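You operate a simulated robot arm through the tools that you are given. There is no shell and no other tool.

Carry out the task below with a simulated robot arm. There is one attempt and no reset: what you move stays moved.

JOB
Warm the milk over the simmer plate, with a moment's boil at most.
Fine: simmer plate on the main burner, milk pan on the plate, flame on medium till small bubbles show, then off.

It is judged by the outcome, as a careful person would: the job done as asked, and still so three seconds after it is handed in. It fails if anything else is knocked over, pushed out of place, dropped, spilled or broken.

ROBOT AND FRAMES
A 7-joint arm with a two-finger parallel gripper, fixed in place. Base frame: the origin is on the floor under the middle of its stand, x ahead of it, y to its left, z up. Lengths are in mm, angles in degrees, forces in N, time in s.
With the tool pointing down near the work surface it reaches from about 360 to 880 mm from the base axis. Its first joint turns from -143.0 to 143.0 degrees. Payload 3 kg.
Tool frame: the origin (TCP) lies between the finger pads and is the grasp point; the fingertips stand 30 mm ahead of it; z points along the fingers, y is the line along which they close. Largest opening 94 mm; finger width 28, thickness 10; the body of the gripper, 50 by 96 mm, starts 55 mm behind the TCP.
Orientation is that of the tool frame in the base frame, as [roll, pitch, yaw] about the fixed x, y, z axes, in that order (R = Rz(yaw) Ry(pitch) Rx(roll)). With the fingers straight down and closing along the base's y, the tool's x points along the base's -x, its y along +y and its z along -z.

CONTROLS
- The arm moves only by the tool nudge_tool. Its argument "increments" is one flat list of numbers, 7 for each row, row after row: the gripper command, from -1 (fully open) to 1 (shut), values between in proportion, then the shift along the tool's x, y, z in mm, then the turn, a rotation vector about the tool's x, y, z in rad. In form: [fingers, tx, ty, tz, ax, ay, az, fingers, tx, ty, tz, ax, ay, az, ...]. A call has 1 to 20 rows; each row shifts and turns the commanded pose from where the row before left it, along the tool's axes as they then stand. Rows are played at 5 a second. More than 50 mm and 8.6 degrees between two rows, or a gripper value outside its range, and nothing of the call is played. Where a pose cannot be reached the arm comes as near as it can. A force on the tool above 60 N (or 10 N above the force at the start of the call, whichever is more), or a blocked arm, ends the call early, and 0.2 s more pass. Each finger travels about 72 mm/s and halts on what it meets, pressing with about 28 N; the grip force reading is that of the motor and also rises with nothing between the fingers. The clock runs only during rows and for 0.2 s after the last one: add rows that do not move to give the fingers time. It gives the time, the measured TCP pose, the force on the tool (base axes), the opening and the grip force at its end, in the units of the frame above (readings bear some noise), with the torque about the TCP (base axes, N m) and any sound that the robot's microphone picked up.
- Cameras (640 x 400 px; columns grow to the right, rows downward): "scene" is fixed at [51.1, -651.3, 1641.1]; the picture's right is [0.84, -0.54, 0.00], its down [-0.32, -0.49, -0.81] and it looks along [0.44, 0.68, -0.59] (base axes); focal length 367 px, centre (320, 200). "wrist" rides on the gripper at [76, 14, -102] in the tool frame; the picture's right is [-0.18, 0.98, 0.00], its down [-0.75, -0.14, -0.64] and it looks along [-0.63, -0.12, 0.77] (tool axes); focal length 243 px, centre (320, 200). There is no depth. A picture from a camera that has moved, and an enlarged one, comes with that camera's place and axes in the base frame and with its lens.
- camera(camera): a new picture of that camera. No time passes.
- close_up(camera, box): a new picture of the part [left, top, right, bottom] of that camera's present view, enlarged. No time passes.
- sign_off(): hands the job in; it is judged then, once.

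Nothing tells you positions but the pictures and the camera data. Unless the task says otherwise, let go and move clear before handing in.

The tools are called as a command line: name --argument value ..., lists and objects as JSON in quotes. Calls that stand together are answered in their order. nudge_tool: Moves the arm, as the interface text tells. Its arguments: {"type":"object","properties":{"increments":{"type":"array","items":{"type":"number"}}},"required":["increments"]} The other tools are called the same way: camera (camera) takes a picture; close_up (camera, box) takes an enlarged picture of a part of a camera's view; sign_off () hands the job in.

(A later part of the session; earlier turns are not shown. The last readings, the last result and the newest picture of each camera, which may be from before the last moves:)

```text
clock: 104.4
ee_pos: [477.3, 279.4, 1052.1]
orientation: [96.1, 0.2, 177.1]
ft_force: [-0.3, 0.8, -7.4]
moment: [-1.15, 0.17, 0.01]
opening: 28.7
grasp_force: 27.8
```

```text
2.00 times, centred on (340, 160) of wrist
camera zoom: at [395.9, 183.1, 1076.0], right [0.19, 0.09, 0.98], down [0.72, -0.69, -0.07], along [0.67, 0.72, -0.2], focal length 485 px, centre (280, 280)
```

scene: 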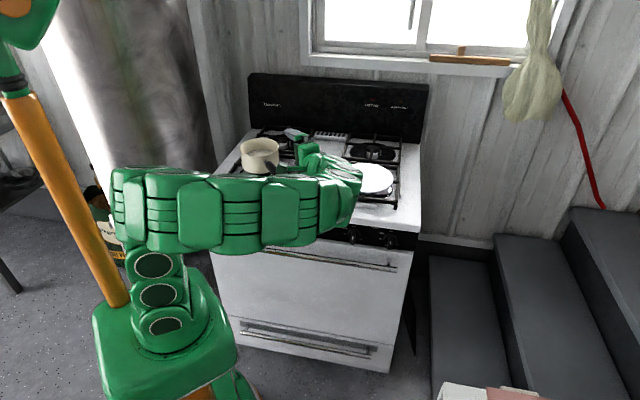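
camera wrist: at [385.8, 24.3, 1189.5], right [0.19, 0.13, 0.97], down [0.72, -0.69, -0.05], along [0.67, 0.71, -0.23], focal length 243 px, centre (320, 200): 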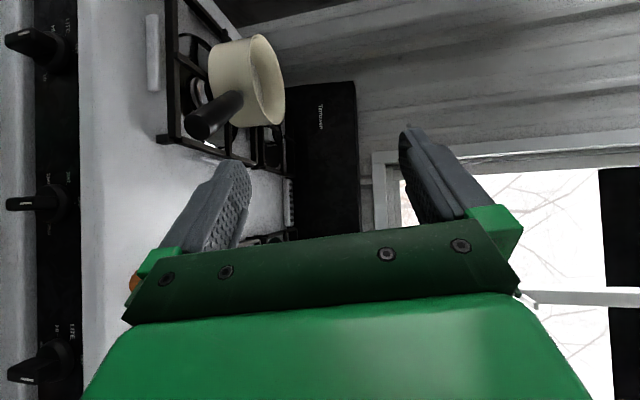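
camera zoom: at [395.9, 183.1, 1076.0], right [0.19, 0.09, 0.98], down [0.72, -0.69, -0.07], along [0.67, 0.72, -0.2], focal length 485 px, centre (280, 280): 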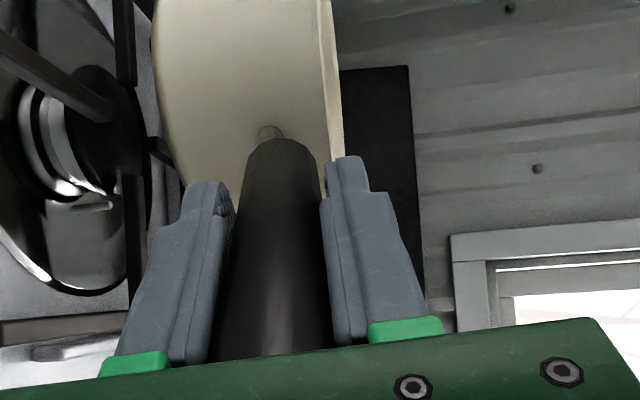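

The pan is carried securely and level. Raising it a further 55 mm so everything clears the plate's handle, then starting the slow transfer while turning the handle gradually.

nudge_tool --increments '[1, 0, 9.1, -1, 0, 0, 0, 1, 0, 9.1, -1, 0, 0, 0, 1, 0, 9.1, -1, 0, 0, 0, 1, 0, 9.1, -1, 0, 0, 0, 1, 0, 9.1, -1, 0, 0, 0, 1, 0, 9.1, -1, 0, 0, 0, 1, -7, -0.7, -6.5, 0, -0.011, 0.0012, 1, -14.5, -1.4, -13.2, 0, -0.0225, 0.0024, 1, -14.5, -1.4, -13.2, 0, -0.0225, 0.0024, 1, -14.5, -1.4, -13.2, 0, -0.0225, 0.0024, 1, -14.5, -1.4, -13.2, 0, -0.0225, 0.0024, 1, -14.5, -1.4, -13.2, 0, -0.0225, 0.0024, 1, 0, 0, 0, 0, 0, 0]'

camera --camera "scene"

close_up --camera "wrist" --box '[160, 0, 480, 200]'

```text
clock: 107.2
ee_pos: [550.2, 198.3, 1106.4]
orientation: [96.2, 0.1, 170.0]
ft_force: [0.1, -0.1, -7.1]
moment: [-1.06, 0.29, 0.0]
opening: 28.4
grasp_force: 28.0
```

```text
taken
```

scene: 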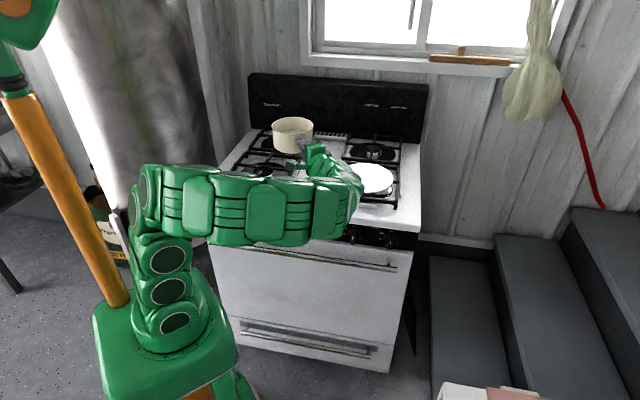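

```text
2.00 times, centred on (320, 100) of wrist
camera zoom: at [456.1, 111.9, 1132.3], right [0.2, 0.07, 0.98], down [0.63, -0.78, -0.07], along [0.75, 0.63, -0.2], focal length 485 px, centre (320, 400)
```

zoom: 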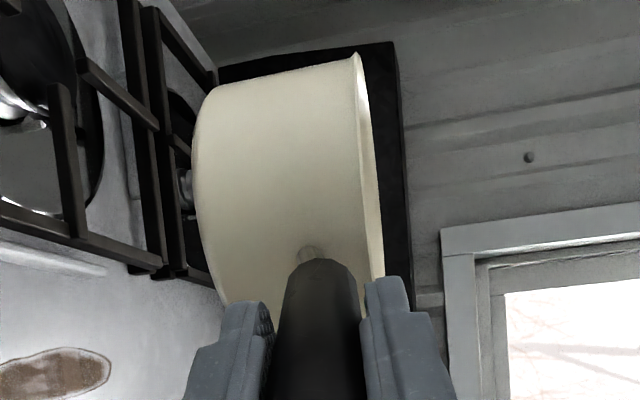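

Steady and level at 7 N. Continuing to above the plate.

nudge_tool --increments '[1, -15.4, -1.2, -10.8, 0, -0.0217, 0.0024, 1, -15.4, -1.2, -10.8, 0, -0.0217, 0.0024, 1, -15.4, -1.2, -10.8, 0, -0.0217, 0.0024, 1, -15.4, -1.2, -10.8, 0, -0.0217, 0.0024, 1, -15.4, -1.2, -10.8, 0, -0.0217, 0.0024, 1, -15.4, -1.2, -10.8, 0, -0.0217, 0.0024, 1, -16.7, -0.9, -8.7, 0, -0.0217, 0.0024, 1, -16.7, -0.9, -8.7, 0, -0.0217, 0.0024, 1, -16.7, -0.9, -8.7, 0, -0.0217, 0.0024, 1, -16.7, -0.9, -8.7, 0, -0.0217, 0.0024, 1, -16.7, -0.9, -8.7, 0, -0.0217, 0.0024, 1, -16.7, -0.9, -8.7, 0, -0.0217, 0.0024, 1, 0, 0, 0, 0, 0, 0, 1, 0, 0, 0, 0, 0, 0]'

camera --camera "scene"

camera --camera "wrist"

close_up --camera "scene" --box '[296, 90, 440, 180]'

```text
clock: 110.2
ee_pos: [699.5, 29.9, 1106.4]
orientation: [96.1, 0.0, 154.9]
ft_force: [0.1, -0.4, -6.7]
moment: [-0.94, 0.54, -0.02]
opening: 28.6
grasp_force: 28.4
```

```text
taken
```

scene: 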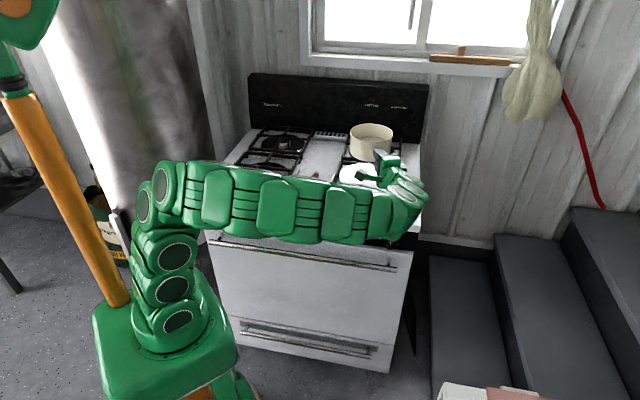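

```text
taken
camera wrist: at [586.9, -29.5, 1131.3], right [0.21, 0.02, 0.98], down [0.41, -0.91, -0.07], along [0.89, 0.41, -0.2], focal length 243 px, centre (320, 200)
```

wrist: 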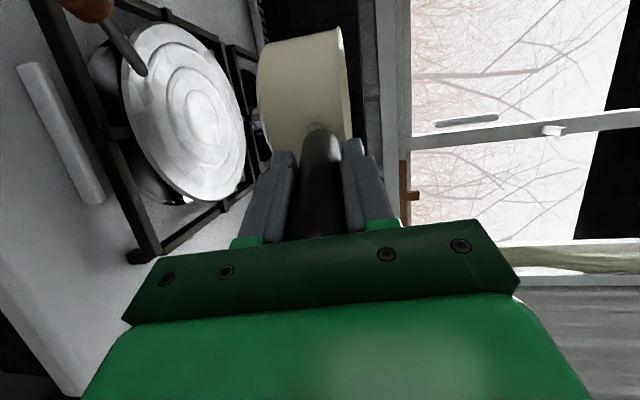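

```text
4.44 times, centred on (368, 135) of scene
camera zoom: at [51.1, -651.3, 1641.1], right [0.84, -0.54, 0.0], down [-0.32, -0.49, -0.81], along [0.44, 0.68, -0.59], focal length 1632 px, centre (107, 489)
```

zoom: 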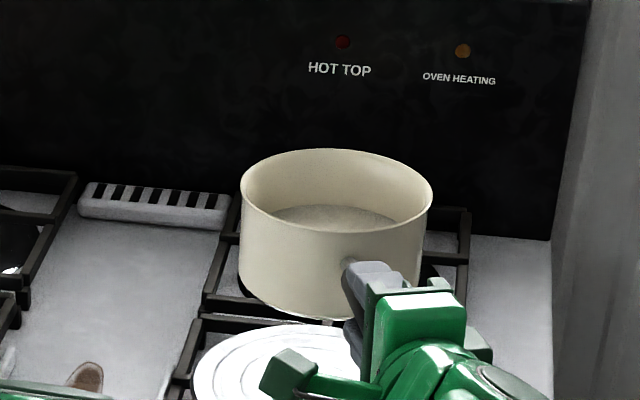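

The pan hangs over the plate; my estimates put it within a few millimetres of the plate centre. Lowering 70 mm, then I'll creep down.

nudge_tool --increments '[1, 0, -10, 1.07, 0, 0, 0, 1, 0, -10, 1.07, 0, 0, 0, 1, 0, -10, 1.07, 0, 0, 0, 1, 0, -10, 1.07, 0, 0, 0, 1, 0, -10, 1.07, 0, 0, 0, 1, 0, -10, 1.07, 0, 0, 0, 1, 0, -8, 0.85, 0, 0, 0, 1, 0, 0, 0, 0, 0, 0]'

close_up --camera "scene" --box '[296, 110, 440, 200]'

camera --camera "wrist"

```text
clock: 112.0
ee_pos: [700.2, 30.2, 1038.0]
orientation: [96.0, 0.0, 155.0]
ft_force: [0.4, 0.2, -7.2]
moment: [-0.92, 0.56, -0.02]
opening: 28.3
grasp_force: 28.6
```

```text
4.44 times, centred on (368, 155) of scene
camera zoom: at [51.1, -651.3, 1641.1], right [0.84, -0.54, 0.0], down [-0.32, -0.49, -0.81], along [0.44, 0.68, -0.59], focal length 1632 px, centre (107, 400)
```

zoom: 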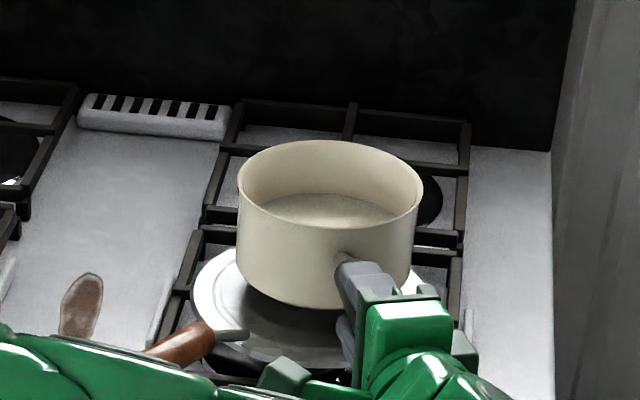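

```text
taken
camera wrist: at [588.1, -29.5, 1062.6], right [0.21, 0.02, 0.98], down [0.41, -0.91, -0.07], along [0.89, 0.41, -0.2], focal length 243 px, centre (320, 200)
```

wrist: 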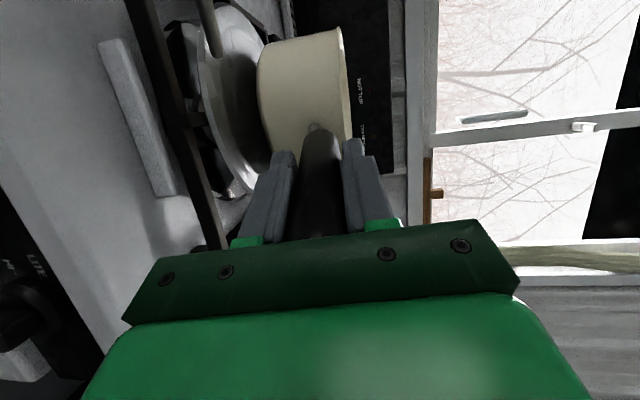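

Hovering just above the plate, well centred. Creeping down in small steps while watching the load.

nudge_tool --increments '[1, 0, -2, 0.2, 0, 0, 0, 1, 0, -2, 0.2, 0, 0, 0, 1, 0, -2, 0.2, 0, 0, 0, 1, 0, -2, 0.2, 0, 0, 0, 1, 0, 0, 0, 0, 0, 0]'

close_up --camera "scene" --box '[296, 110, 440, 200]'

```text
clock: 113.2
ee_pos: [699.5, 28.7, 1029.4]
orientation: [96.0, 0.0, 154.9]
ft_force: [1.1, -0.1, -6.1]
moment: [-0.85, 0.48, -0.02]
opening: 28.3
grasp_force: 27.9
```

```text
4.44 times, centred on (368, 155) of scene
camera zoom: at [51.1, -651.3, 1641.1], right [0.84, -0.54, 0.0], down [-0.32, -0.49, -0.81], along [0.44, 0.68, -0.59], focal length 1632 px, centre (107, 400)
```

zoom: 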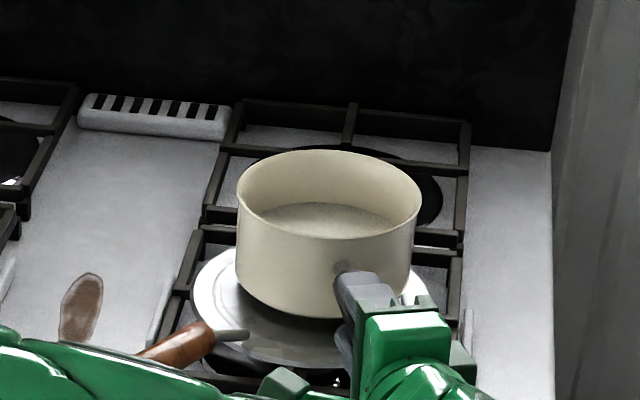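

close_up --camera "scene" --box '[330, 145, 410, 195]'

close_up --camera "wrist" --box '[140, 0, 380, 200]'

```text
8.00 times, centred on (370, 170) of scene
camera zoom: at [51.1, -651.3, 1641.1], right [0.84, -0.54, 0.0], down [-0.32, -0.49, -0.81], along [0.44, 0.68, -0.59], focal length 2937 px, centre (-80, 440)
```

zoom: 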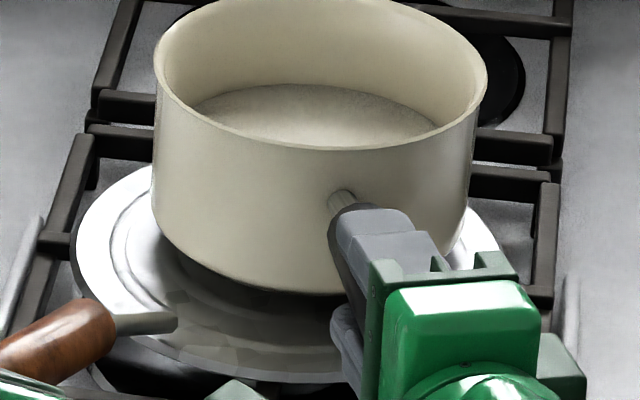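

```text
2.00 times, centred on (260, 100) of wrist
camera zoom: at [587.7, -29.7, 1054.7], right [0.21, 0.02, 0.98], down [0.41, -0.91, -0.07], along [0.89, 0.41, -0.2], focal length 485 px, centre (440, 400)
```

zoom: 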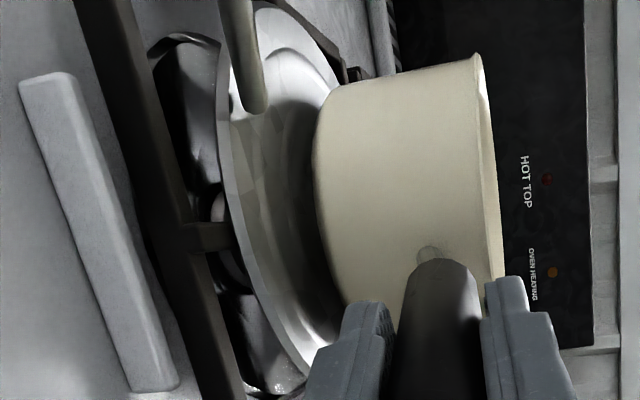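

The close view suggests the pan sits a bit too far back relative to the plate. I'll shift it about 14 mm towards the front before setting it down.

nudge_tool --increments '[1, 2.85, -0.65, -6.4, 0, 0, 0, 1, 2.85, -0.65, -6.4, 0, 0, 0, 1, 0, -2, 0.2, 0, 0, 0, 1, 0, -2, 0.2, 0, 0, 0, 1, 0, 0, 0, 0, 0, 0]'

close_up --camera "scene" --box '[330, 145, 410, 195]'

close_up --camera "wrist" --box '[140, 0, 380, 200]'

```text
clock: 114.4
ee_pos: [689.4, 19.2, 1028.0]
orientation: [96.0, 0.0, 154.9]
ft_force: [0.9, 0.4, -6.5]
moment: [-0.93, 0.59, 0.02]
opening: 28.6
grasp_force: 27.9
```

```text
8.00 times, centred on (370, 170) of scene
camera zoom: at [51.1, -651.3, 1641.1], right [0.84, -0.54, 0.0], down [-0.32, -0.49, -0.81], along [0.44, 0.68, -0.59], focal length 2937 px, centre (-80, 440)
```

zoom: 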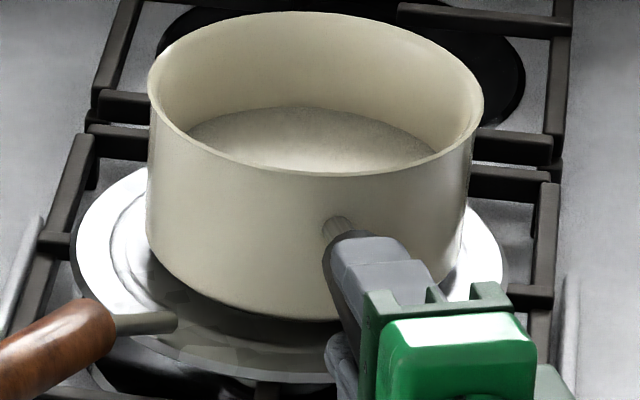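

```text
2.00 times, centred on (260, 100) of wrist
camera zoom: at [577.2, -39.7, 1051.0], right [0.21, 0.02, 0.98], down [0.41, -0.91, -0.07], along [0.89, 0.41, -0.2], focal length 485 px, centre (440, 400)
```

zoom: 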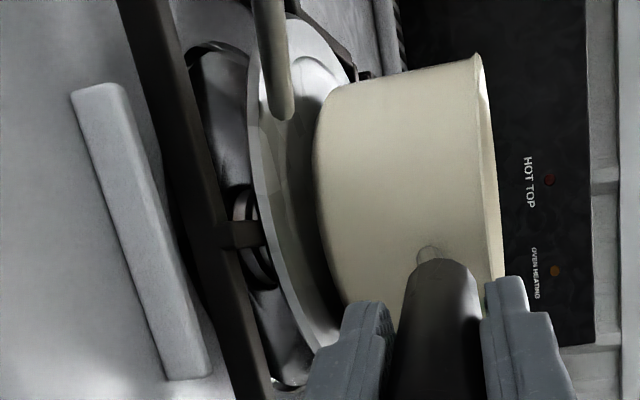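

Better centred. Continuing the creep down to contact.

nudge_tool --increments '[1, 0, -2, 0.2, 0, 0, 0, 1, 0, -2, 0.2, 0, 0, 0, 1, 0, -2, 0.2, 0, 0, 0, 1, 0, 0, 0, 0, 0, 0]'

close_up --camera "scene" --box '[330, 145, 410, 195]'

```text
clock: 115.4
ee_pos: [690.2, 19.3, 1020.5]
orientation: [96.2, -0.1, 154.9]
ft_force: [-0.2, -0.9, -6.7]
moment: [-0.91, 0.53, 0.05]
opening: 28.4
grasp_force: 28.3
```

```text
8.00 times, centred on (370, 170) of scene
camera zoom: at [51.1, -651.3, 1641.1], right [0.84, -0.54, 0.0], down [-0.32, -0.49, -0.81], along [0.44, 0.68, -0.59], focal length 2937 px, centre (-80, 440)
```

zoom: 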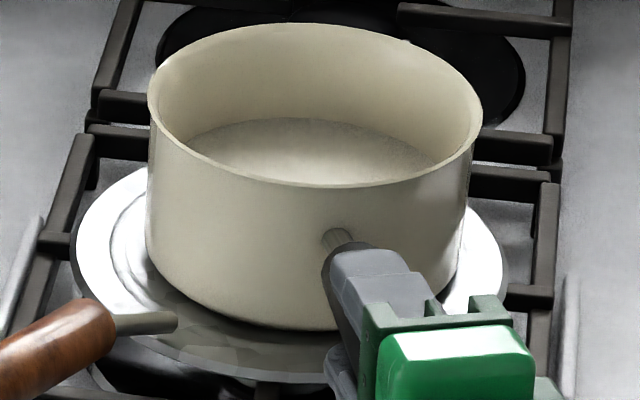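

nudge_tool --increments '[1, 0, -1.5, 0.15, 0, 0, 0, 1, 0, -1.5, 0.15, 0, 0, 0, 1, 0, -1.5, 0.15, 0, 0, 0, 1, 0, 0, 0, 0, 0, 0]'

close_up --camera "scene" --box '[330, 145, 410, 195]'

```text
clock: 116.4
ee_pos: [689.5, 18.9, 1017.2]
orientation: [95.9, 0.0, 155.0]
ft_force: [-3.4, -5.5, 17.5]
moment: [1.06, -0.7, -0.1]
opening: 28.1
grasp_force: 27.7
```

```text
8.00 times, centred on (370, 170) of scene
camera zoom: at [51.1, -651.3, 1641.1], right [0.84, -0.54, 0.0], down [-0.32, -0.49, -0.81], along [0.44, 0.68, -0.59], focal length 2937 px, centre (-80, 440)
```

zoom: 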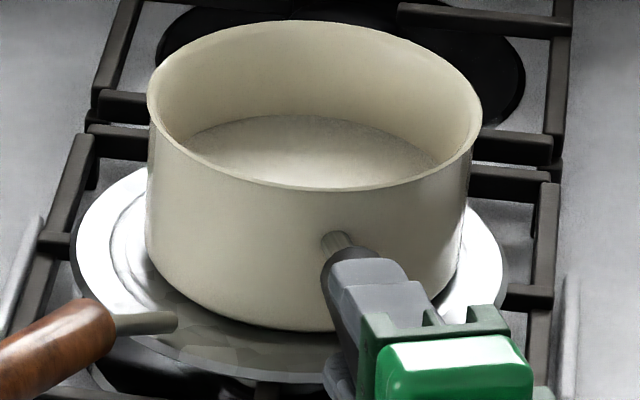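

Contact made (I'm pressing a little). The pan looks up to ~10 mm behind the plate centre, so I'll raise slightly, shift 8 mm forward and set it back down.

nudge_tool --increments '[1, 0, 2.5, -0.25, 0, 0, 0, 1, 0, 3, -0.3, 0, 0, 0, 1, 0, 2, -0.2, 0, 0, 0, 1, 1.4, -0.4, -3.8, 0, 0, 0, 1, 1.4, -0.4, -3.8, 0, 0, 0, 1, 0, -2, 0.2, 0, 0, 0, 1, 0, -2, 0.2, 0, 0, 0, 1, 0, -1.5, 0.15, 0, 0, 0, 1, 0, 0, 0, 0, 0, 0]'

close_up --camera "scene" --box '[330, 145, 410, 195]'

```text
clock: 118.4
ee_pos: [683.8, 15.4, 1020.2]
orientation: [96.0, 0.0, 154.9]
ft_force: [0.4, 1.7, 3.8]
moment: [0.1, -0.01, 0.06]
opening: 27.9
grasp_force: 27.8
```

```text
8.00 times, centred on (370, 170) of scene
camera zoom: at [51.1, -651.3, 1641.1], right [0.84, -0.54, 0.0], down [-0.32, -0.49, -0.81], along [0.44, 0.68, -0.59], focal length 2937 px, centre (-80, 440)
```

zoom: 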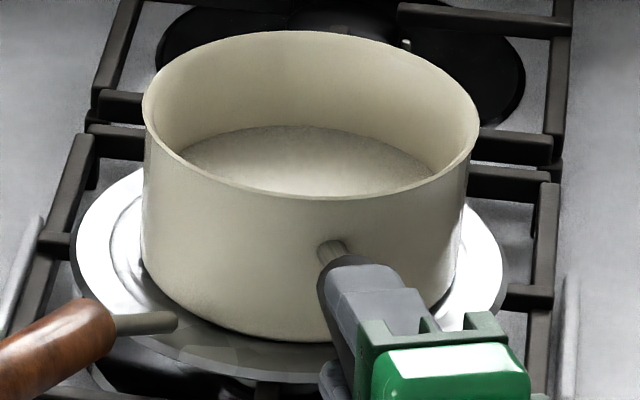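

Load is neutral and the pan sits centred on the plate. Opening the jaws and backing off along the handle.

nudge_tool --increments '[-1, 0, 0, 0, 0, 0, 0, -1, 0, 0, 0, 0, 0, 0, -1, 0, 0, 0, 0, 0, 0, -1, 0, 0, -10, 0, 0, 0, -1, 0, 0, -25, 0, 0, 0, -1, 0, 0, -30, 0, 0, 0, -1, 0, 0, -35, 0, 0, 0, -1, 0, 0, -35, 0, 0, 0, -1, 0, 0, 0, 0, 0, 0]'

close_up --camera "scene" --box '[310, 120, 438, 200]'

camera --camera "scene"

camera --camera "wrist"

```text
clock: 120.4
ee_pos: [626.9, -106.0, 1032.3]
orientation: [96.0, 0.1, 154.9]
ft_force: [-0.6, -0.3, 0.2]
moment: [-0.03, 0.0, 0.01]
opening: 94.0
grasp_force: 0.1
```

```text
5.00 times, centred on (374, 160) of scene
camera zoom: at [51.1, -651.3, 1641.1], right [0.84, -0.54, 0.0], down [-0.32, -0.49, -0.81], along [0.44, 0.68, -0.59], focal length 1836 px, centre (50, 400)
```

zoom: 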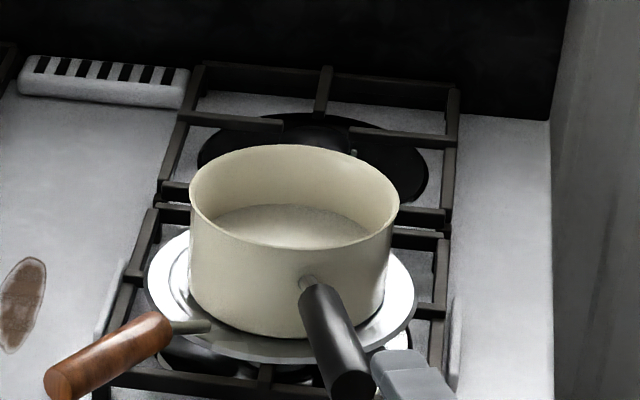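

```text
taken
```

scene: 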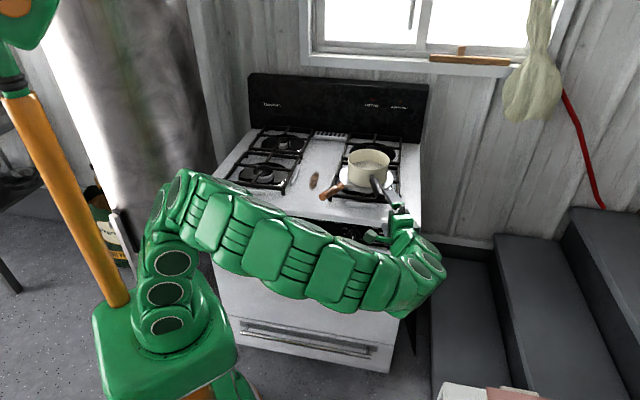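

```text
taken
camera wrist: at [514.3, -165.6, 1056.7], right [0.21, 0.02, 0.98], down [0.41, -0.91, -0.07], along [0.89, 0.41, -0.2], focal length 243 px, centre (320, 200)
```

wrist: 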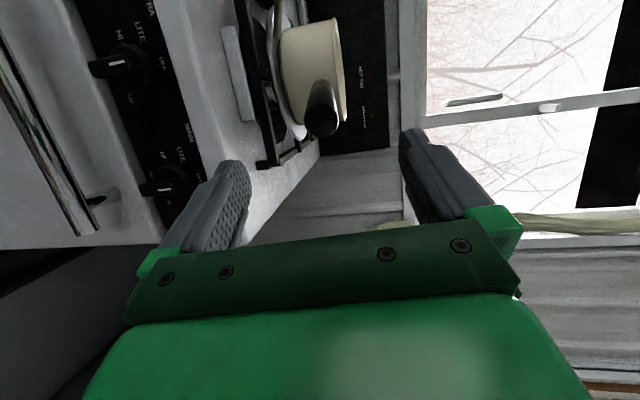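

The pan rests level and centred on the plate over the main burner, handle clear. Next I'll turn the tool square to the panel again with the jaws horizontal, for the MAIN knob.

nudge_tool --increments '[-0.3, 0, 0, -15, 0, -0.115, 0.0121, -0.3, 0, 0, -15, 0, -0.115, 0.0121, -0.3, 0, 0, 0, 0, -0.115, 0.0121, -0.3, 0, 0, 0, -0.105, 0, 0, -0.3, 0, 0, 0, 0, 0, 0.1428, -0.3, 0, 0, 0, 0, 0, 0.1428, -0.3, 0, 0, 0, 0, 0, 0.1428, -0.3, 0, 0, 0, 0, 0, 0.1428, -0.3, 0, 0, 0, 0, 0, 0.1428, -0.3, 0, 0, 0, 0, 0, 0.1428, -0.3, 0, 0, 0, 0, 0, 0.1428, -0.3, 0, 0, 0, 0, 0, 0.1428, -0.3, 0, 0, 0, 0, 0, 0.1428, -0.3, 0, 0, 0, 0, 0, 0.1428, -0.3, 0, 0, 0, 0, 0, 0.1428, -0.3, 0, 0, 0, 0, 0, 0]'

camera --camera "scene"

camera --camera "wrist"

```text
clock: 123.8
ee_pos: [612.8, -134.7, 1035.9]
orientation: [66.1, -89.9, 159.0]
ft_force: [-0.3, 0.2, 0.0]
moment: [-0.01, 0.0, -0.03]
opening: 61.2
grasp_force: 0.1
```

```text
taken
```

scene: 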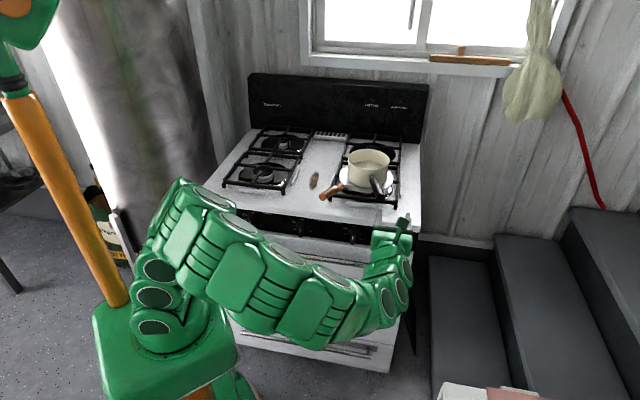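

```text
taken
camera wrist: at [549.3, -216.6, 1111.0], right [0.69, -0.69, -0.18], down [-0.55, -0.35, -0.75], along [0.46, 0.63, -0.63], focal length 243 px, centre (320, 200)
```

wrist: 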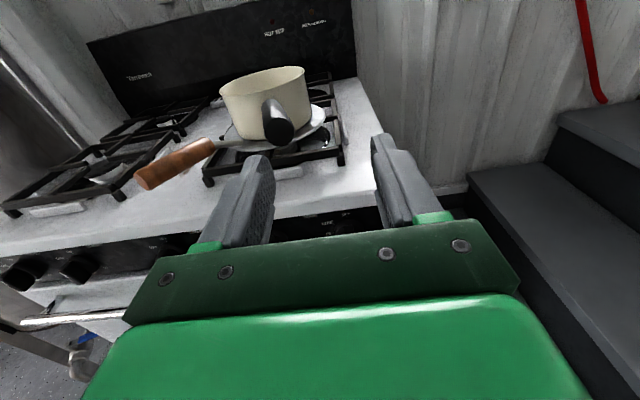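

Square to the panel again with the same orientation as before. Lowering to knob height.

nudge_tool --increments '[-0.3, -40.9, 1.2, -1.6, 0, 0, 0, -0.3, -40.9, 1.2, -1.6, 0, 0, 0, -0.3, -40.9, 1.2, -1.6, 0, 0, 0, -0.3, -40.9, 1.2, -1.6, 0, 0, 0, -0.3, -40.9, 1.2, -1.6, 0, 0, 0, -0.3, 0, 0, 0, 0, 0, 0]'

close_up --camera "wrist" --box '[220, 20, 420, 145]'

camera --camera "scene"

```text
clock: 125.2
ee_pos: [612.0, -144.0, 831.8]
orientation: [61.6, -90.0, 163.4]
ft_force: [-0.5, -0.4, 0.1]
moment: [0.03, 0.02, -0.04]
opening: 61.1
grasp_force: 0.1
```

```text
3.20 times, centred on (320, 82) of wrist
camera zoom: at [549.0, -226.9, 907.4], right [0.7, -0.69, -0.18], down [-0.55, -0.35, -0.75], along [0.46, 0.63, -0.63], focal length 776 px, centre (320, 576)
```

zoom: 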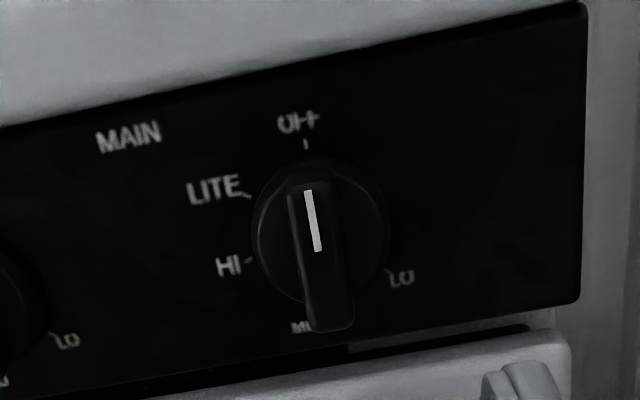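

```text
taken
```

scene: 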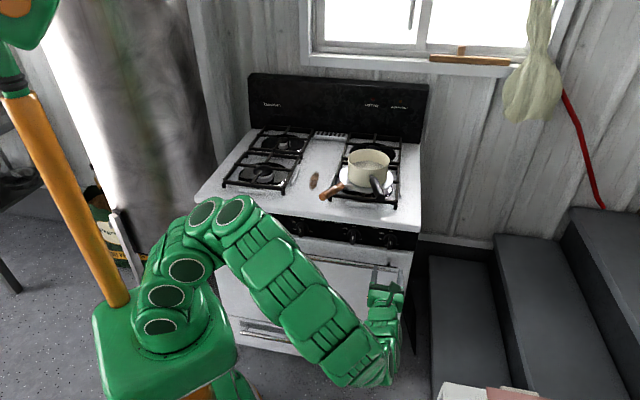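

Lined up with the MAIN knob, pointer at OFF. Moving in, with a slightly corrected axis from last time.

nudge_tool --increments '[-0.3, 0.7, 0.7, 30, 0, 0, 0, -0.3, 0, 0, 30, 0, 0, 0, -0.3, 0, 0, 30, 0, 0, 0, -0.3, 0, 0, 18, 0, 0, 0, -0.3, 0, 0, 8, 0, 0, 0, -0.3, 0, 0, 0, 0, 0, 0]'

close_up --camera "scene" --box '[350, 215, 430, 265]'

close_up --camera "wrist" --box '[230, 50, 430, 175]'

```text
clock: 126.6
ee_pos: [693.2, -63.9, 831.0]
orientation: [-66.9, -90.0, -68.2]
ft_force: [0.2, -0.5, -0.1]
moment: [-0.01, 0.01, 0.01]
opening: 61.0
grasp_force: 0.3
```

```text
8.00 times, centred on (390, 240) of scene
camera zoom: at [51.1, -651.3, 1641.1], right [0.84, -0.54, 0.0], down [-0.32, -0.49, -0.81], along [0.44, 0.68, -0.59], focal length 2937 px, centre (-240, -120)
```

zoom: 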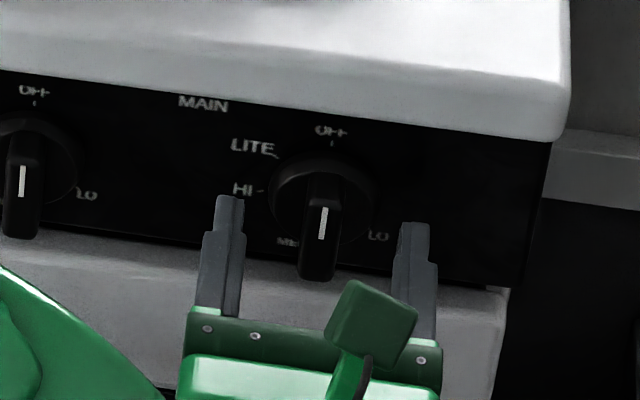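

```text
3.20 times, centred on (330, 112) of wrist
camera zoom: at [630.8, -145.0, 907.5], right [0.69, -0.7, -0.18], down [-0.55, -0.35, -0.75], along [0.46, 0.63, -0.63], focal length 776 px, centre (288, 480)
```

zoom: 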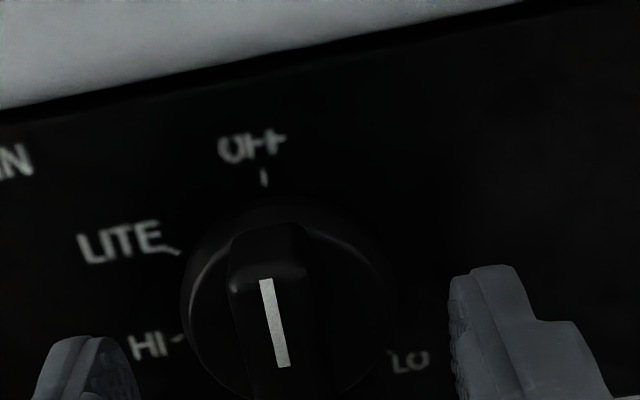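

nudge_tool --increments '[-0.3, 1, 0, 2, 0, 0, 0, 1, 0, 0, 0, 0, 0, 0, 1, 0, 0, 0, 0, 0, 0, 1, 0, 0, 0, 0, 0, 0, 1, 0, 0, 0, 0, 0, 0, 1, 0, 0, 0, 0, 0, 0]'

close_up --camera "wrist" --box '[230, 50, 430, 175]'

close_up --camera "scene" --box '[330, 120, 426, 180]'

```text
clock: 128.0
ee_pos: [695.7, -61.9, 833.4]
orientation: [120.2, -89.9, 104.6]
ft_force: [16.1, -3.2, 1.0]
moment: [-0.31, 0.29, -0.21]
opening: 15.0
grasp_force: 44.7
```

```text
3.20 times, centred on (330, 112) of wrist
camera zoom: at [632.1, -144.1, 908.8], right [0.69, -0.7, -0.18], down [-0.55, -0.35, -0.75], along [0.46, 0.62, -0.63], focal length 776 px, centre (288, 480)
```

zoom: 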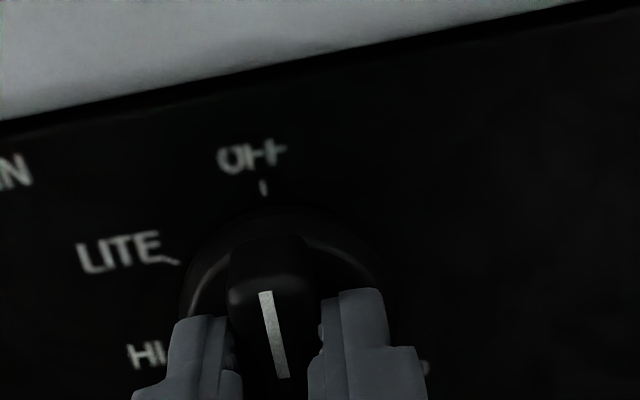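

```text
6.67 times, centred on (378, 150) of scene
camera zoom: at [51.1, -651.3, 1641.1], right [0.84, -0.54, 0.0], down [-0.32, -0.49, -0.81], along [0.44, 0.68, -0.59], focal length 2448 px, centre (-67, 533)
```

zoom: 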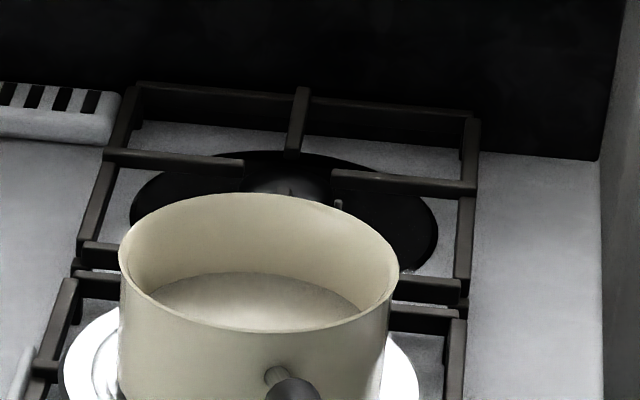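

Gripped on the bar, with a clear scene view of the milk. Turning to LITE and checking that the flame catches.

nudge_tool --increments '[1, 0, 0, 0, 0, 0, -0.12, 1, 0, 0, 0, 0, 0, -0.12, 1, 0, 0, 0, 0, 0, -0.12, 1, 0, 0, 0, 0, 0, -0.12, 1, 0, 0, 0, 0, 0, -0.12, 1, 0, 0, 0, 0, 0, -0.12, 1, 0, 0, 0, 0, 0, -0.12, 1, 0, 0, 0, 0, 0, -0.12, 1, 0, 0, 0, 0, 0, 0, 1, 0, 0, 0, 0, 0, 0]'

close_up --camera "scene" --box '[330, 120, 426, 180]'

close_up --camera "scene" --box '[310, 150, 438, 230]'

close_up --camera "wrist" --box '[230, 50, 430, 175]'

```text
clock: 130.2
ee_pos: [694.2, -61.6, 833.0]
orientation: [90.0, -34.9, 135.0]
ft_force: [9.0, -10.9, 15.6]
moment: [0.33, -0.32, -0.1]
opening: 14.8
grasp_force: 45.3
```

```text
6.67 times, centred on (378, 150) of scene
camera zoom: at [51.1, -651.3, 1641.1], right [0.84, -0.54, 0.0], down [-0.32, -0.49, -0.81], along [0.44, 0.68, -0.59], focal length 2448 px, centre (-67, 533)
```

zoom: 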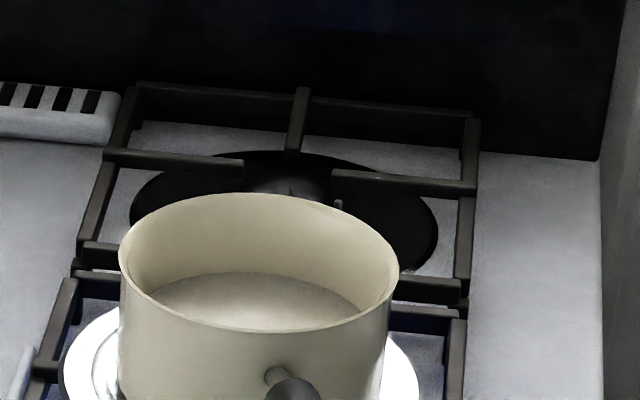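

```text
5.00 times, centred on (374, 190) of scene
camera zoom: at [51.1, -651.3, 1641.1], right [0.84, -0.54, 0.0], down [-0.32, -0.49, -0.81], along [0.44, 0.68, -0.59], focal length 1836 px, centre (50, 250)
```

zoom: 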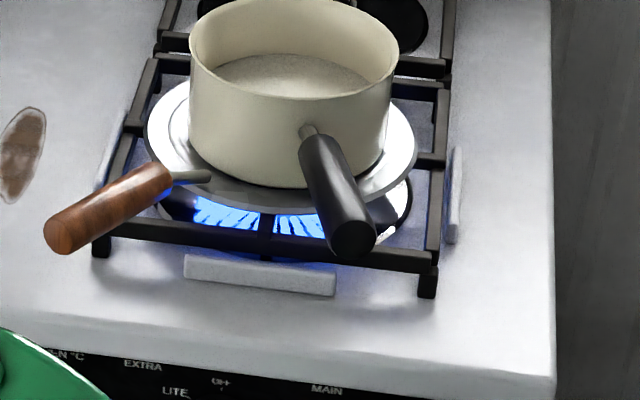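

```text
3.20 times, centred on (330, 112) of wrist
camera zoom: at [583.6, -95.5, 887.8], right [0.5, -0.5, 0.7], down [-0.07, -0.83, -0.55], along [0.86, 0.22, -0.46], focal length 776 px, centre (288, 480)
```

zoom: 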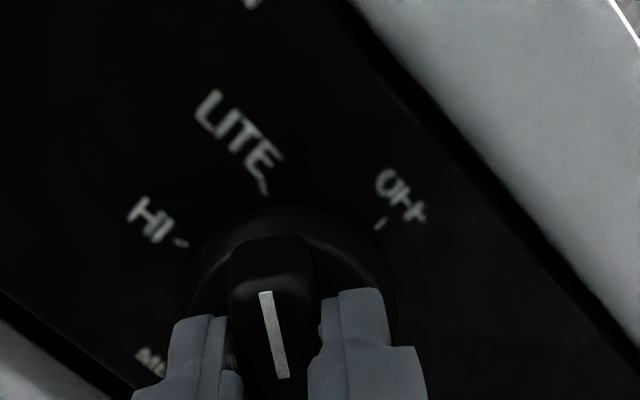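

The flame is burning under the plate. Continuing past HI towards MED.

nudge_tool --increments '[1, 0, 0, 0, 0, 0, -0.137, 1, 0, 0, 0, 0, 0, -0.137, 1, 0, 0, 0, 0, 0, -0.137, 1, 0, 0, 0, 0, 0, -0.137, 1, 0, 0, 0, 0, 0, -0.137, 1, 0, 0, 0, 0, 0, -0.137, 1, 0, 0, 0, 0, 0, -0.137, 1, 0, 0, 0, 0, 0, -0.137, 1, 0, 0, 0, 0, 0, -0.137, 1, 0, 0, 0, 0, 0, -0.137, 1, 0, 0, 0, 0, 0, -0.137, 1, 0, 0, 0, 0, 0, -0.137]'

close_up --camera "wrist" --box '[230, 50, 430, 175]'

close_up --camera "scene" --box '[310, 130, 438, 210]'

camera --camera "scene"

```text
clock: 132.8
ee_pos: [695.1, -60.6, 833.1]
orientation: [90.1, 59.4, 135.0]
ft_force: [14.9, -3.6, 8.7]
moment: [0.83, -0.81, -0.78]
opening: 15.0
grasp_force: 44.7
```

```text
3.20 times, centred on (330, 112) of wrist
camera zoom: at [585.9, -97.9, 774.0], right [-0.53, 0.53, 0.66], down [-0.1, -0.81, 0.58], along [0.84, 0.24, 0.48], focal length 776 px, centre (288, 480)
```

zoom: 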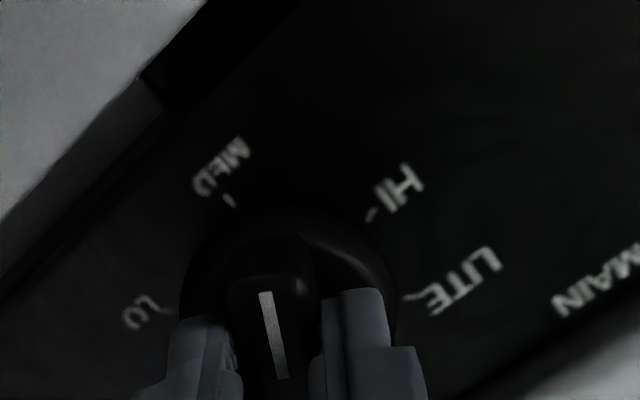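

```text
5.00 times, centred on (374, 170) of scene
camera zoom: at [51.1, -651.3, 1641.1], right [0.84, -0.54, 0.0], down [-0.32, -0.49, -0.81], along [0.44, 0.68, -0.59], focal length 1836 px, centre (50, 350)
```

zoom: 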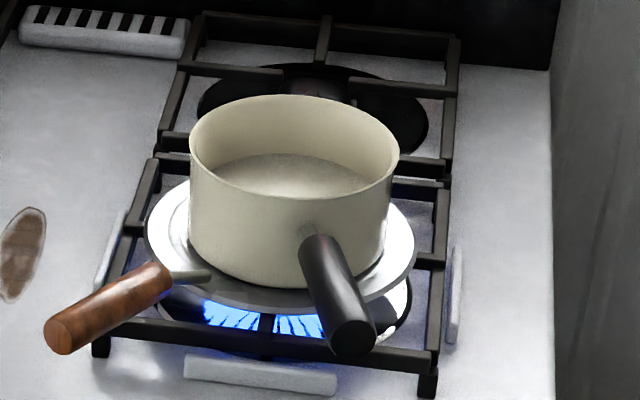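

```text
taken
```

scene: 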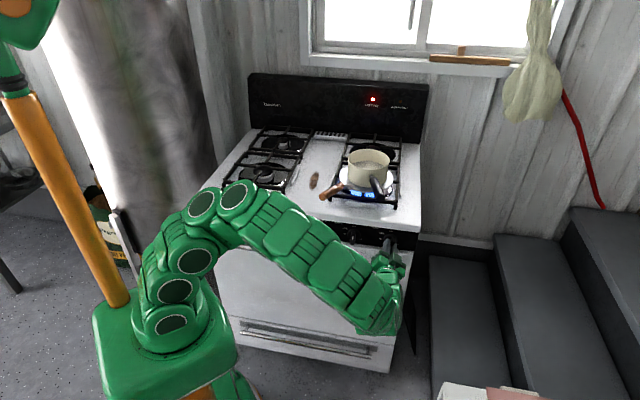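

The pointer is about 14° short of MED. Completing the turn.

nudge_tool --increments '[1, 0, 0, 0, 0, 0, -0.125, 1, 0, 0, 0, 0, 0, -0.125, 1, 0, 0, 0, 0, 0, 0]'

close_up --camera "wrist" --box '[230, 50, 430, 175]'

close_up --camera "scene" --box '[338, 140, 402, 180]'

close_up --camera "scene" --box '[310, 130, 438, 210]'

```text
clock: 133.6
ee_pos: [694.8, -61.2, 833.7]
orientation: [90.0, 73.6, 135.1]
ft_force: [-1.2, -8.8, 13.8]
moment: [-0.56, 0.51, 0.32]
opening: 14.6
grasp_force: 44.7
```

```text
3.20 times, centred on (330, 112) of wrist
camera zoom: at [597.2, -109.3, 763.1], right [-0.63, 0.63, 0.45], down [-0.21, -0.7, 0.68], along [0.75, 0.34, 0.57], focal length 776 px, centre (288, 480)
```

zoom: 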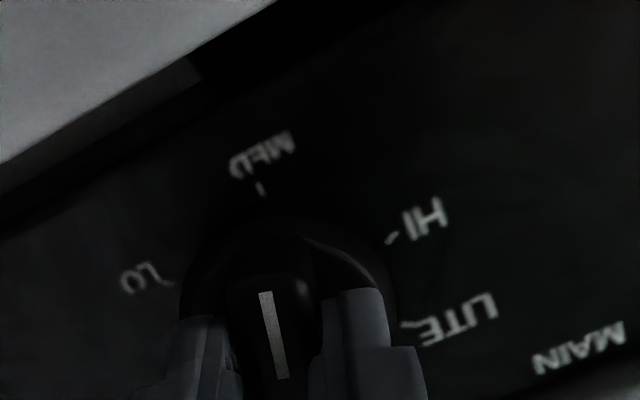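

```text
10.00 times, centred on (370, 160) of scene
camera zoom: at [51.1, -651.3, 1641.1], right [0.84, -0.54, 0.0], down [-0.32, -0.49, -0.81], along [0.44, 0.68, -0.59], focal length 3672 px, centre (-180, 600)
```

zoom: 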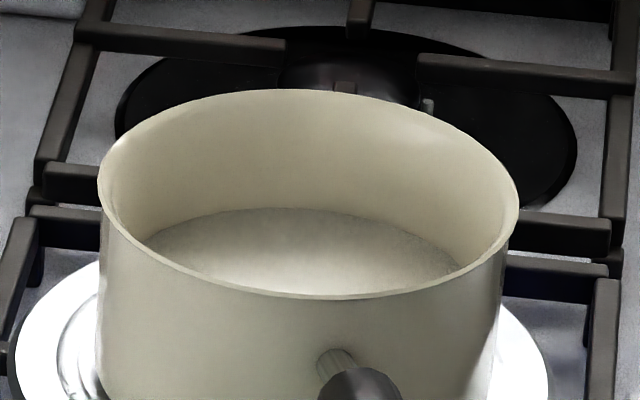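

```text
5.00 times, centred on (374, 170) of scene
camera zoom: at [51.1, -651.3, 1641.1], right [0.84, -0.54, 0.0], down [-0.32, -0.49, -0.81], along [0.44, 0.68, -0.59], focal length 1836 px, centre (50, 350)
```

zoom: 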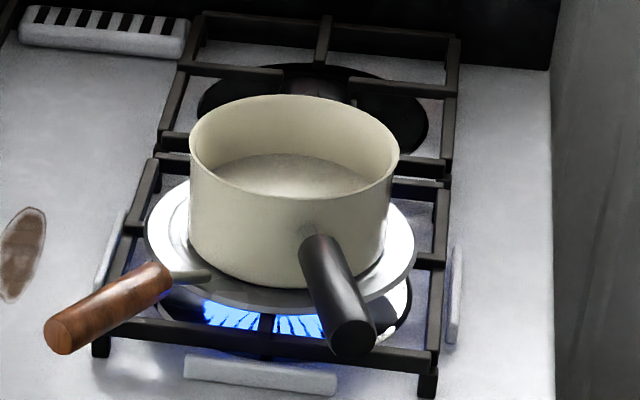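

The pointer is on MED and the flame is medium. I'll keep hold of the knob so I can shut it off at once, and watch the milk.

nudge_tool --increments '[1, 0, 0, 0, 0, 0, 0, 1, 0, 0, 0, 0, 0, 0, 1, 0, 0, 0, 0, 0, 0, 1, 0, 0, 0, 0, 0, 0, 1, 0, 0, 0, 0, 0, 0, 1, 0, 0, 0, 0, 0, 0, 1, 0, 0, 0, 0, 0, 0, 1, 0, 0, 0, 0, 0, 0, 1, 0, 0, 0, 0, 0, 0, 1, 0, 0, 0, 0, 0, 0]'

close_up --camera "scene" --box '[338, 140, 402, 180]'

```text
clock: 135.8
ee_pos: [694.2, -61.1, 833.5]
orientation: [90.0, 73.7, 135.0]
ft_force: [-15.1, -9.6, 9.1]
moment: [0.13, -0.18, 0.12]
opening: 14.9
grasp_force: 45.2
```

```text
10.00 times, centred on (370, 160) of scene
camera zoom: at [51.1, -651.3, 1641.1], right [0.84, -0.54, 0.0], down [-0.32, -0.49, -0.81], along [0.44, 0.68, -0.59], focal length 3672 px, centre (-180, 600)
```

zoom: 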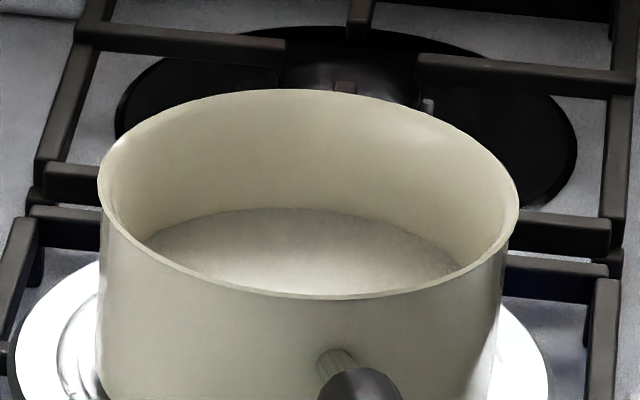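

No change yet in the milk: calm surface, no bubbles, no sound. Waiting on in short spells.

nudge_tool --increments '[1, 0, 0, 0, 0, 0, 0, 1, 0, 0, 0, 0, 0, 0, 1, 0, 0, 0, 0, 0, 0, 1, 0, 0, 0, 0, 0, 0, 1, 0, 0, 0, 0, 0, 0, 1, 0, 0, 0, 0, 0, 0, 1, 0, 0, 0, 0, 0, 0, 1, 0, 0, 0, 0, 0, 0, 1, 0, 0, 0, 0, 0, 0, 1, 0, 0, 0, 0, 0, 0]'

close_up --camera "scene" --box '[338, 140, 402, 180]'

```text
clock: 138.0
ee_pos: [695.6, -61.2, 833.1]
orientation: [90.0, 73.6, 135.0]
ft_force: [-11.8, -6.9, 6.5]
moment: [-0.04, 0.03, 0.17]
opening: 14.6
grasp_force: 44.8
```

```text
10.00 times, centred on (370, 160) of scene
camera zoom: at [51.1, -651.3, 1641.1], right [0.84, -0.54, 0.0], down [-0.32, -0.49, -0.81], along [0.44, 0.68, -0.59], focal length 3672 px, centre (-180, 600)
```

zoom: 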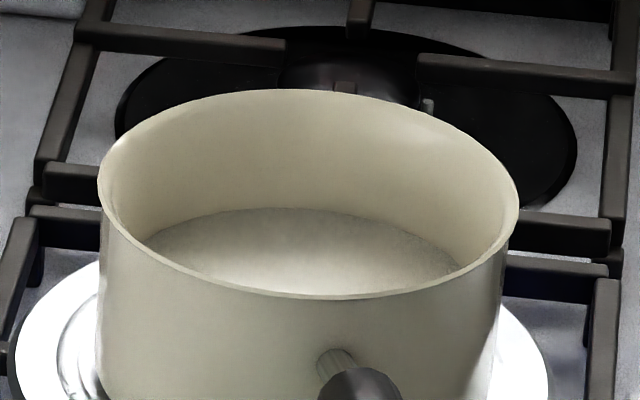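

Still calm. Waiting another couple of seconds.

nudge_tool --increments '[1, 0, 0, 0, 0, 0, 0, 1, 0, 0, 0, 0, 0, 0, 1, 0, 0, 0, 0, 0, 0, 1, 0, 0, 0, 0, 0, 0, 1, 0, 0, 0, 0, 0, 0, 1, 0, 0, 0, 0, 0, 0, 1, 0, 0, 0, 0, 0, 0, 1, 0, 0, 0, 0, 0, 0, 1, 0, 0, 0, 0, 0, 0, 1, 0, 0, 0, 0, 0, 0]'

close_up --camera "scene" --box '[338, 140, 402, 180]'

```text
clock: 140.2
ee_pos: [695.6, -60.8, 832.7]
orientation: [90.0, 73.6, 135.0]
ft_force: [-11.1, -2.8, 3.2]
moment: [0.12, -0.09, 0.1]
opening: 14.6
grasp_force: 45.4
```

```text
10.00 times, centred on (370, 160) of scene
camera zoom: at [51.1, -651.3, 1641.1], right [0.84, -0.54, 0.0], down [-0.32, -0.49, -0.81], along [0.44, 0.68, -0.59], focal length 3672 px, centre (-180, 600)
```

zoom: 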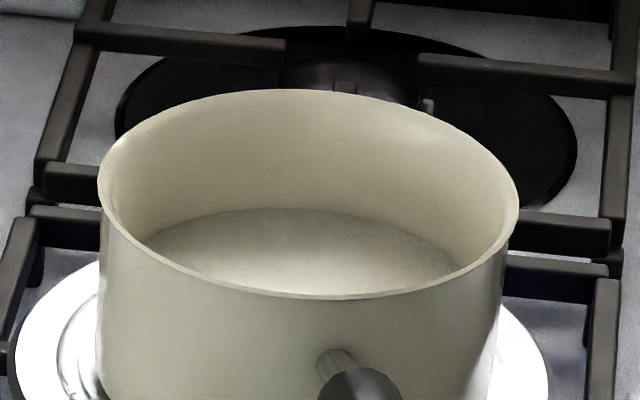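

Milk surface still smooth; no sound reported. Continuing to wait and watch.

nudge_tool --increments '[1, 0, 0, 0, 0, 0, 0, 1, 0, 0, 0, 0, 0, 0, 1, 0, 0, 0, 0, 0, 0, 1, 0, 0, 0, 0, 0, 0, 1, 0, 0, 0, 0, 0, 0, 1, 0, 0, 0, 0, 0, 0, 1, 0, 0, 0, 0, 0, 0, 1, 0, 0, 0, 0, 0, 0, 1, 0, 0, 0, 0, 0, 0, 1, 0, 0, 0, 0, 0, 0, 1, 0, 0, 0, 0, 0, 0, 1, 0, 0, 0, 0, 0, 0]'

close_up --camera "scene" --box '[338, 140, 402, 180]'

```text
clock: 142.8
ee_pos: [695.0, -61.2, 834.1]
orientation: [90.1, 73.6, 135.1]
ft_force: [-9.5, -0.5, 4.1]
moment: [0.04, -0.11, 0.16]
opening: 14.9
grasp_force: 44.9
```

```text
10.00 times, centred on (370, 160) of scene
camera zoom: at [51.1, -651.3, 1641.1], right [0.84, -0.54, 0.0], down [-0.32, -0.49, -0.81], along [0.44, 0.68, -0.59], focal length 3672 px, centre (-180, 600)
```

zoom: 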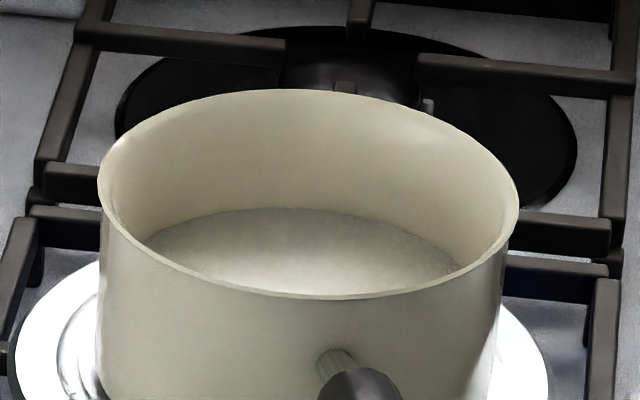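

nudge_tool --increments '[1, 0, 0, 0, 0, 0, 0, 1, 0, 0, 0, 0, 0, 0, 1, 0, 0, 0, 0, 0, 0, 1, 0, 0, 0, 0, 0, 0, 1, 0, 0, 0, 0, 0, 0, 1, 0, 0, 0, 0, 0, 0, 1, 0, 0, 0, 0, 0, 0, 1, 0, 0, 0, 0, 0, 0, 1, 0, 0, 0, 0, 0, 0, 1, 0, 0, 0, 0, 0, 0, 1, 0, 0, 0, 0, 0, 0, 1, 0, 0, 0, 0, 0, 0]'

close_up --camera "scene" --box '[338, 140, 402, 180]'

close_up --camera "scene" --box '[310, 130, 438, 210]'

```text
clock: 145.4
ee_pos: [695.3, -61.8, 833.3]
orientation: [90.1, 73.5, 135.0]
ft_force: [-8.0, 1.7, 4.2]
moment: [0.01, -0.06, 0.19]
opening: 14.8
grasp_force: 45.2
```

```text
10.00 times, centred on (370, 160) of scene
camera zoom: at [51.1, -651.3, 1641.1], right [0.84, -0.54, 0.0], down [-0.32, -0.49, -0.81], along [0.44, 0.68, -0.59], focal length 3672 px, centre (-180, 600)
```

zoom: 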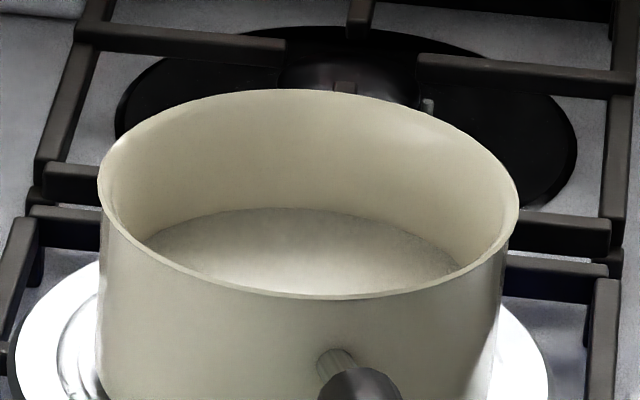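

```text
5.00 times, centred on (374, 170) of scene
camera zoom: at [51.1, -651.3, 1641.1], right [0.84, -0.54, 0.0], down [-0.32, -0.49, -0.81], along [0.44, 0.68, -0.59], focal length 1836 px, centre (50, 350)
```

zoom: 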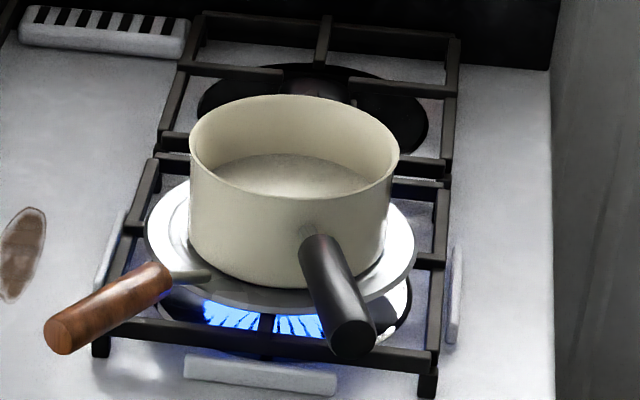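

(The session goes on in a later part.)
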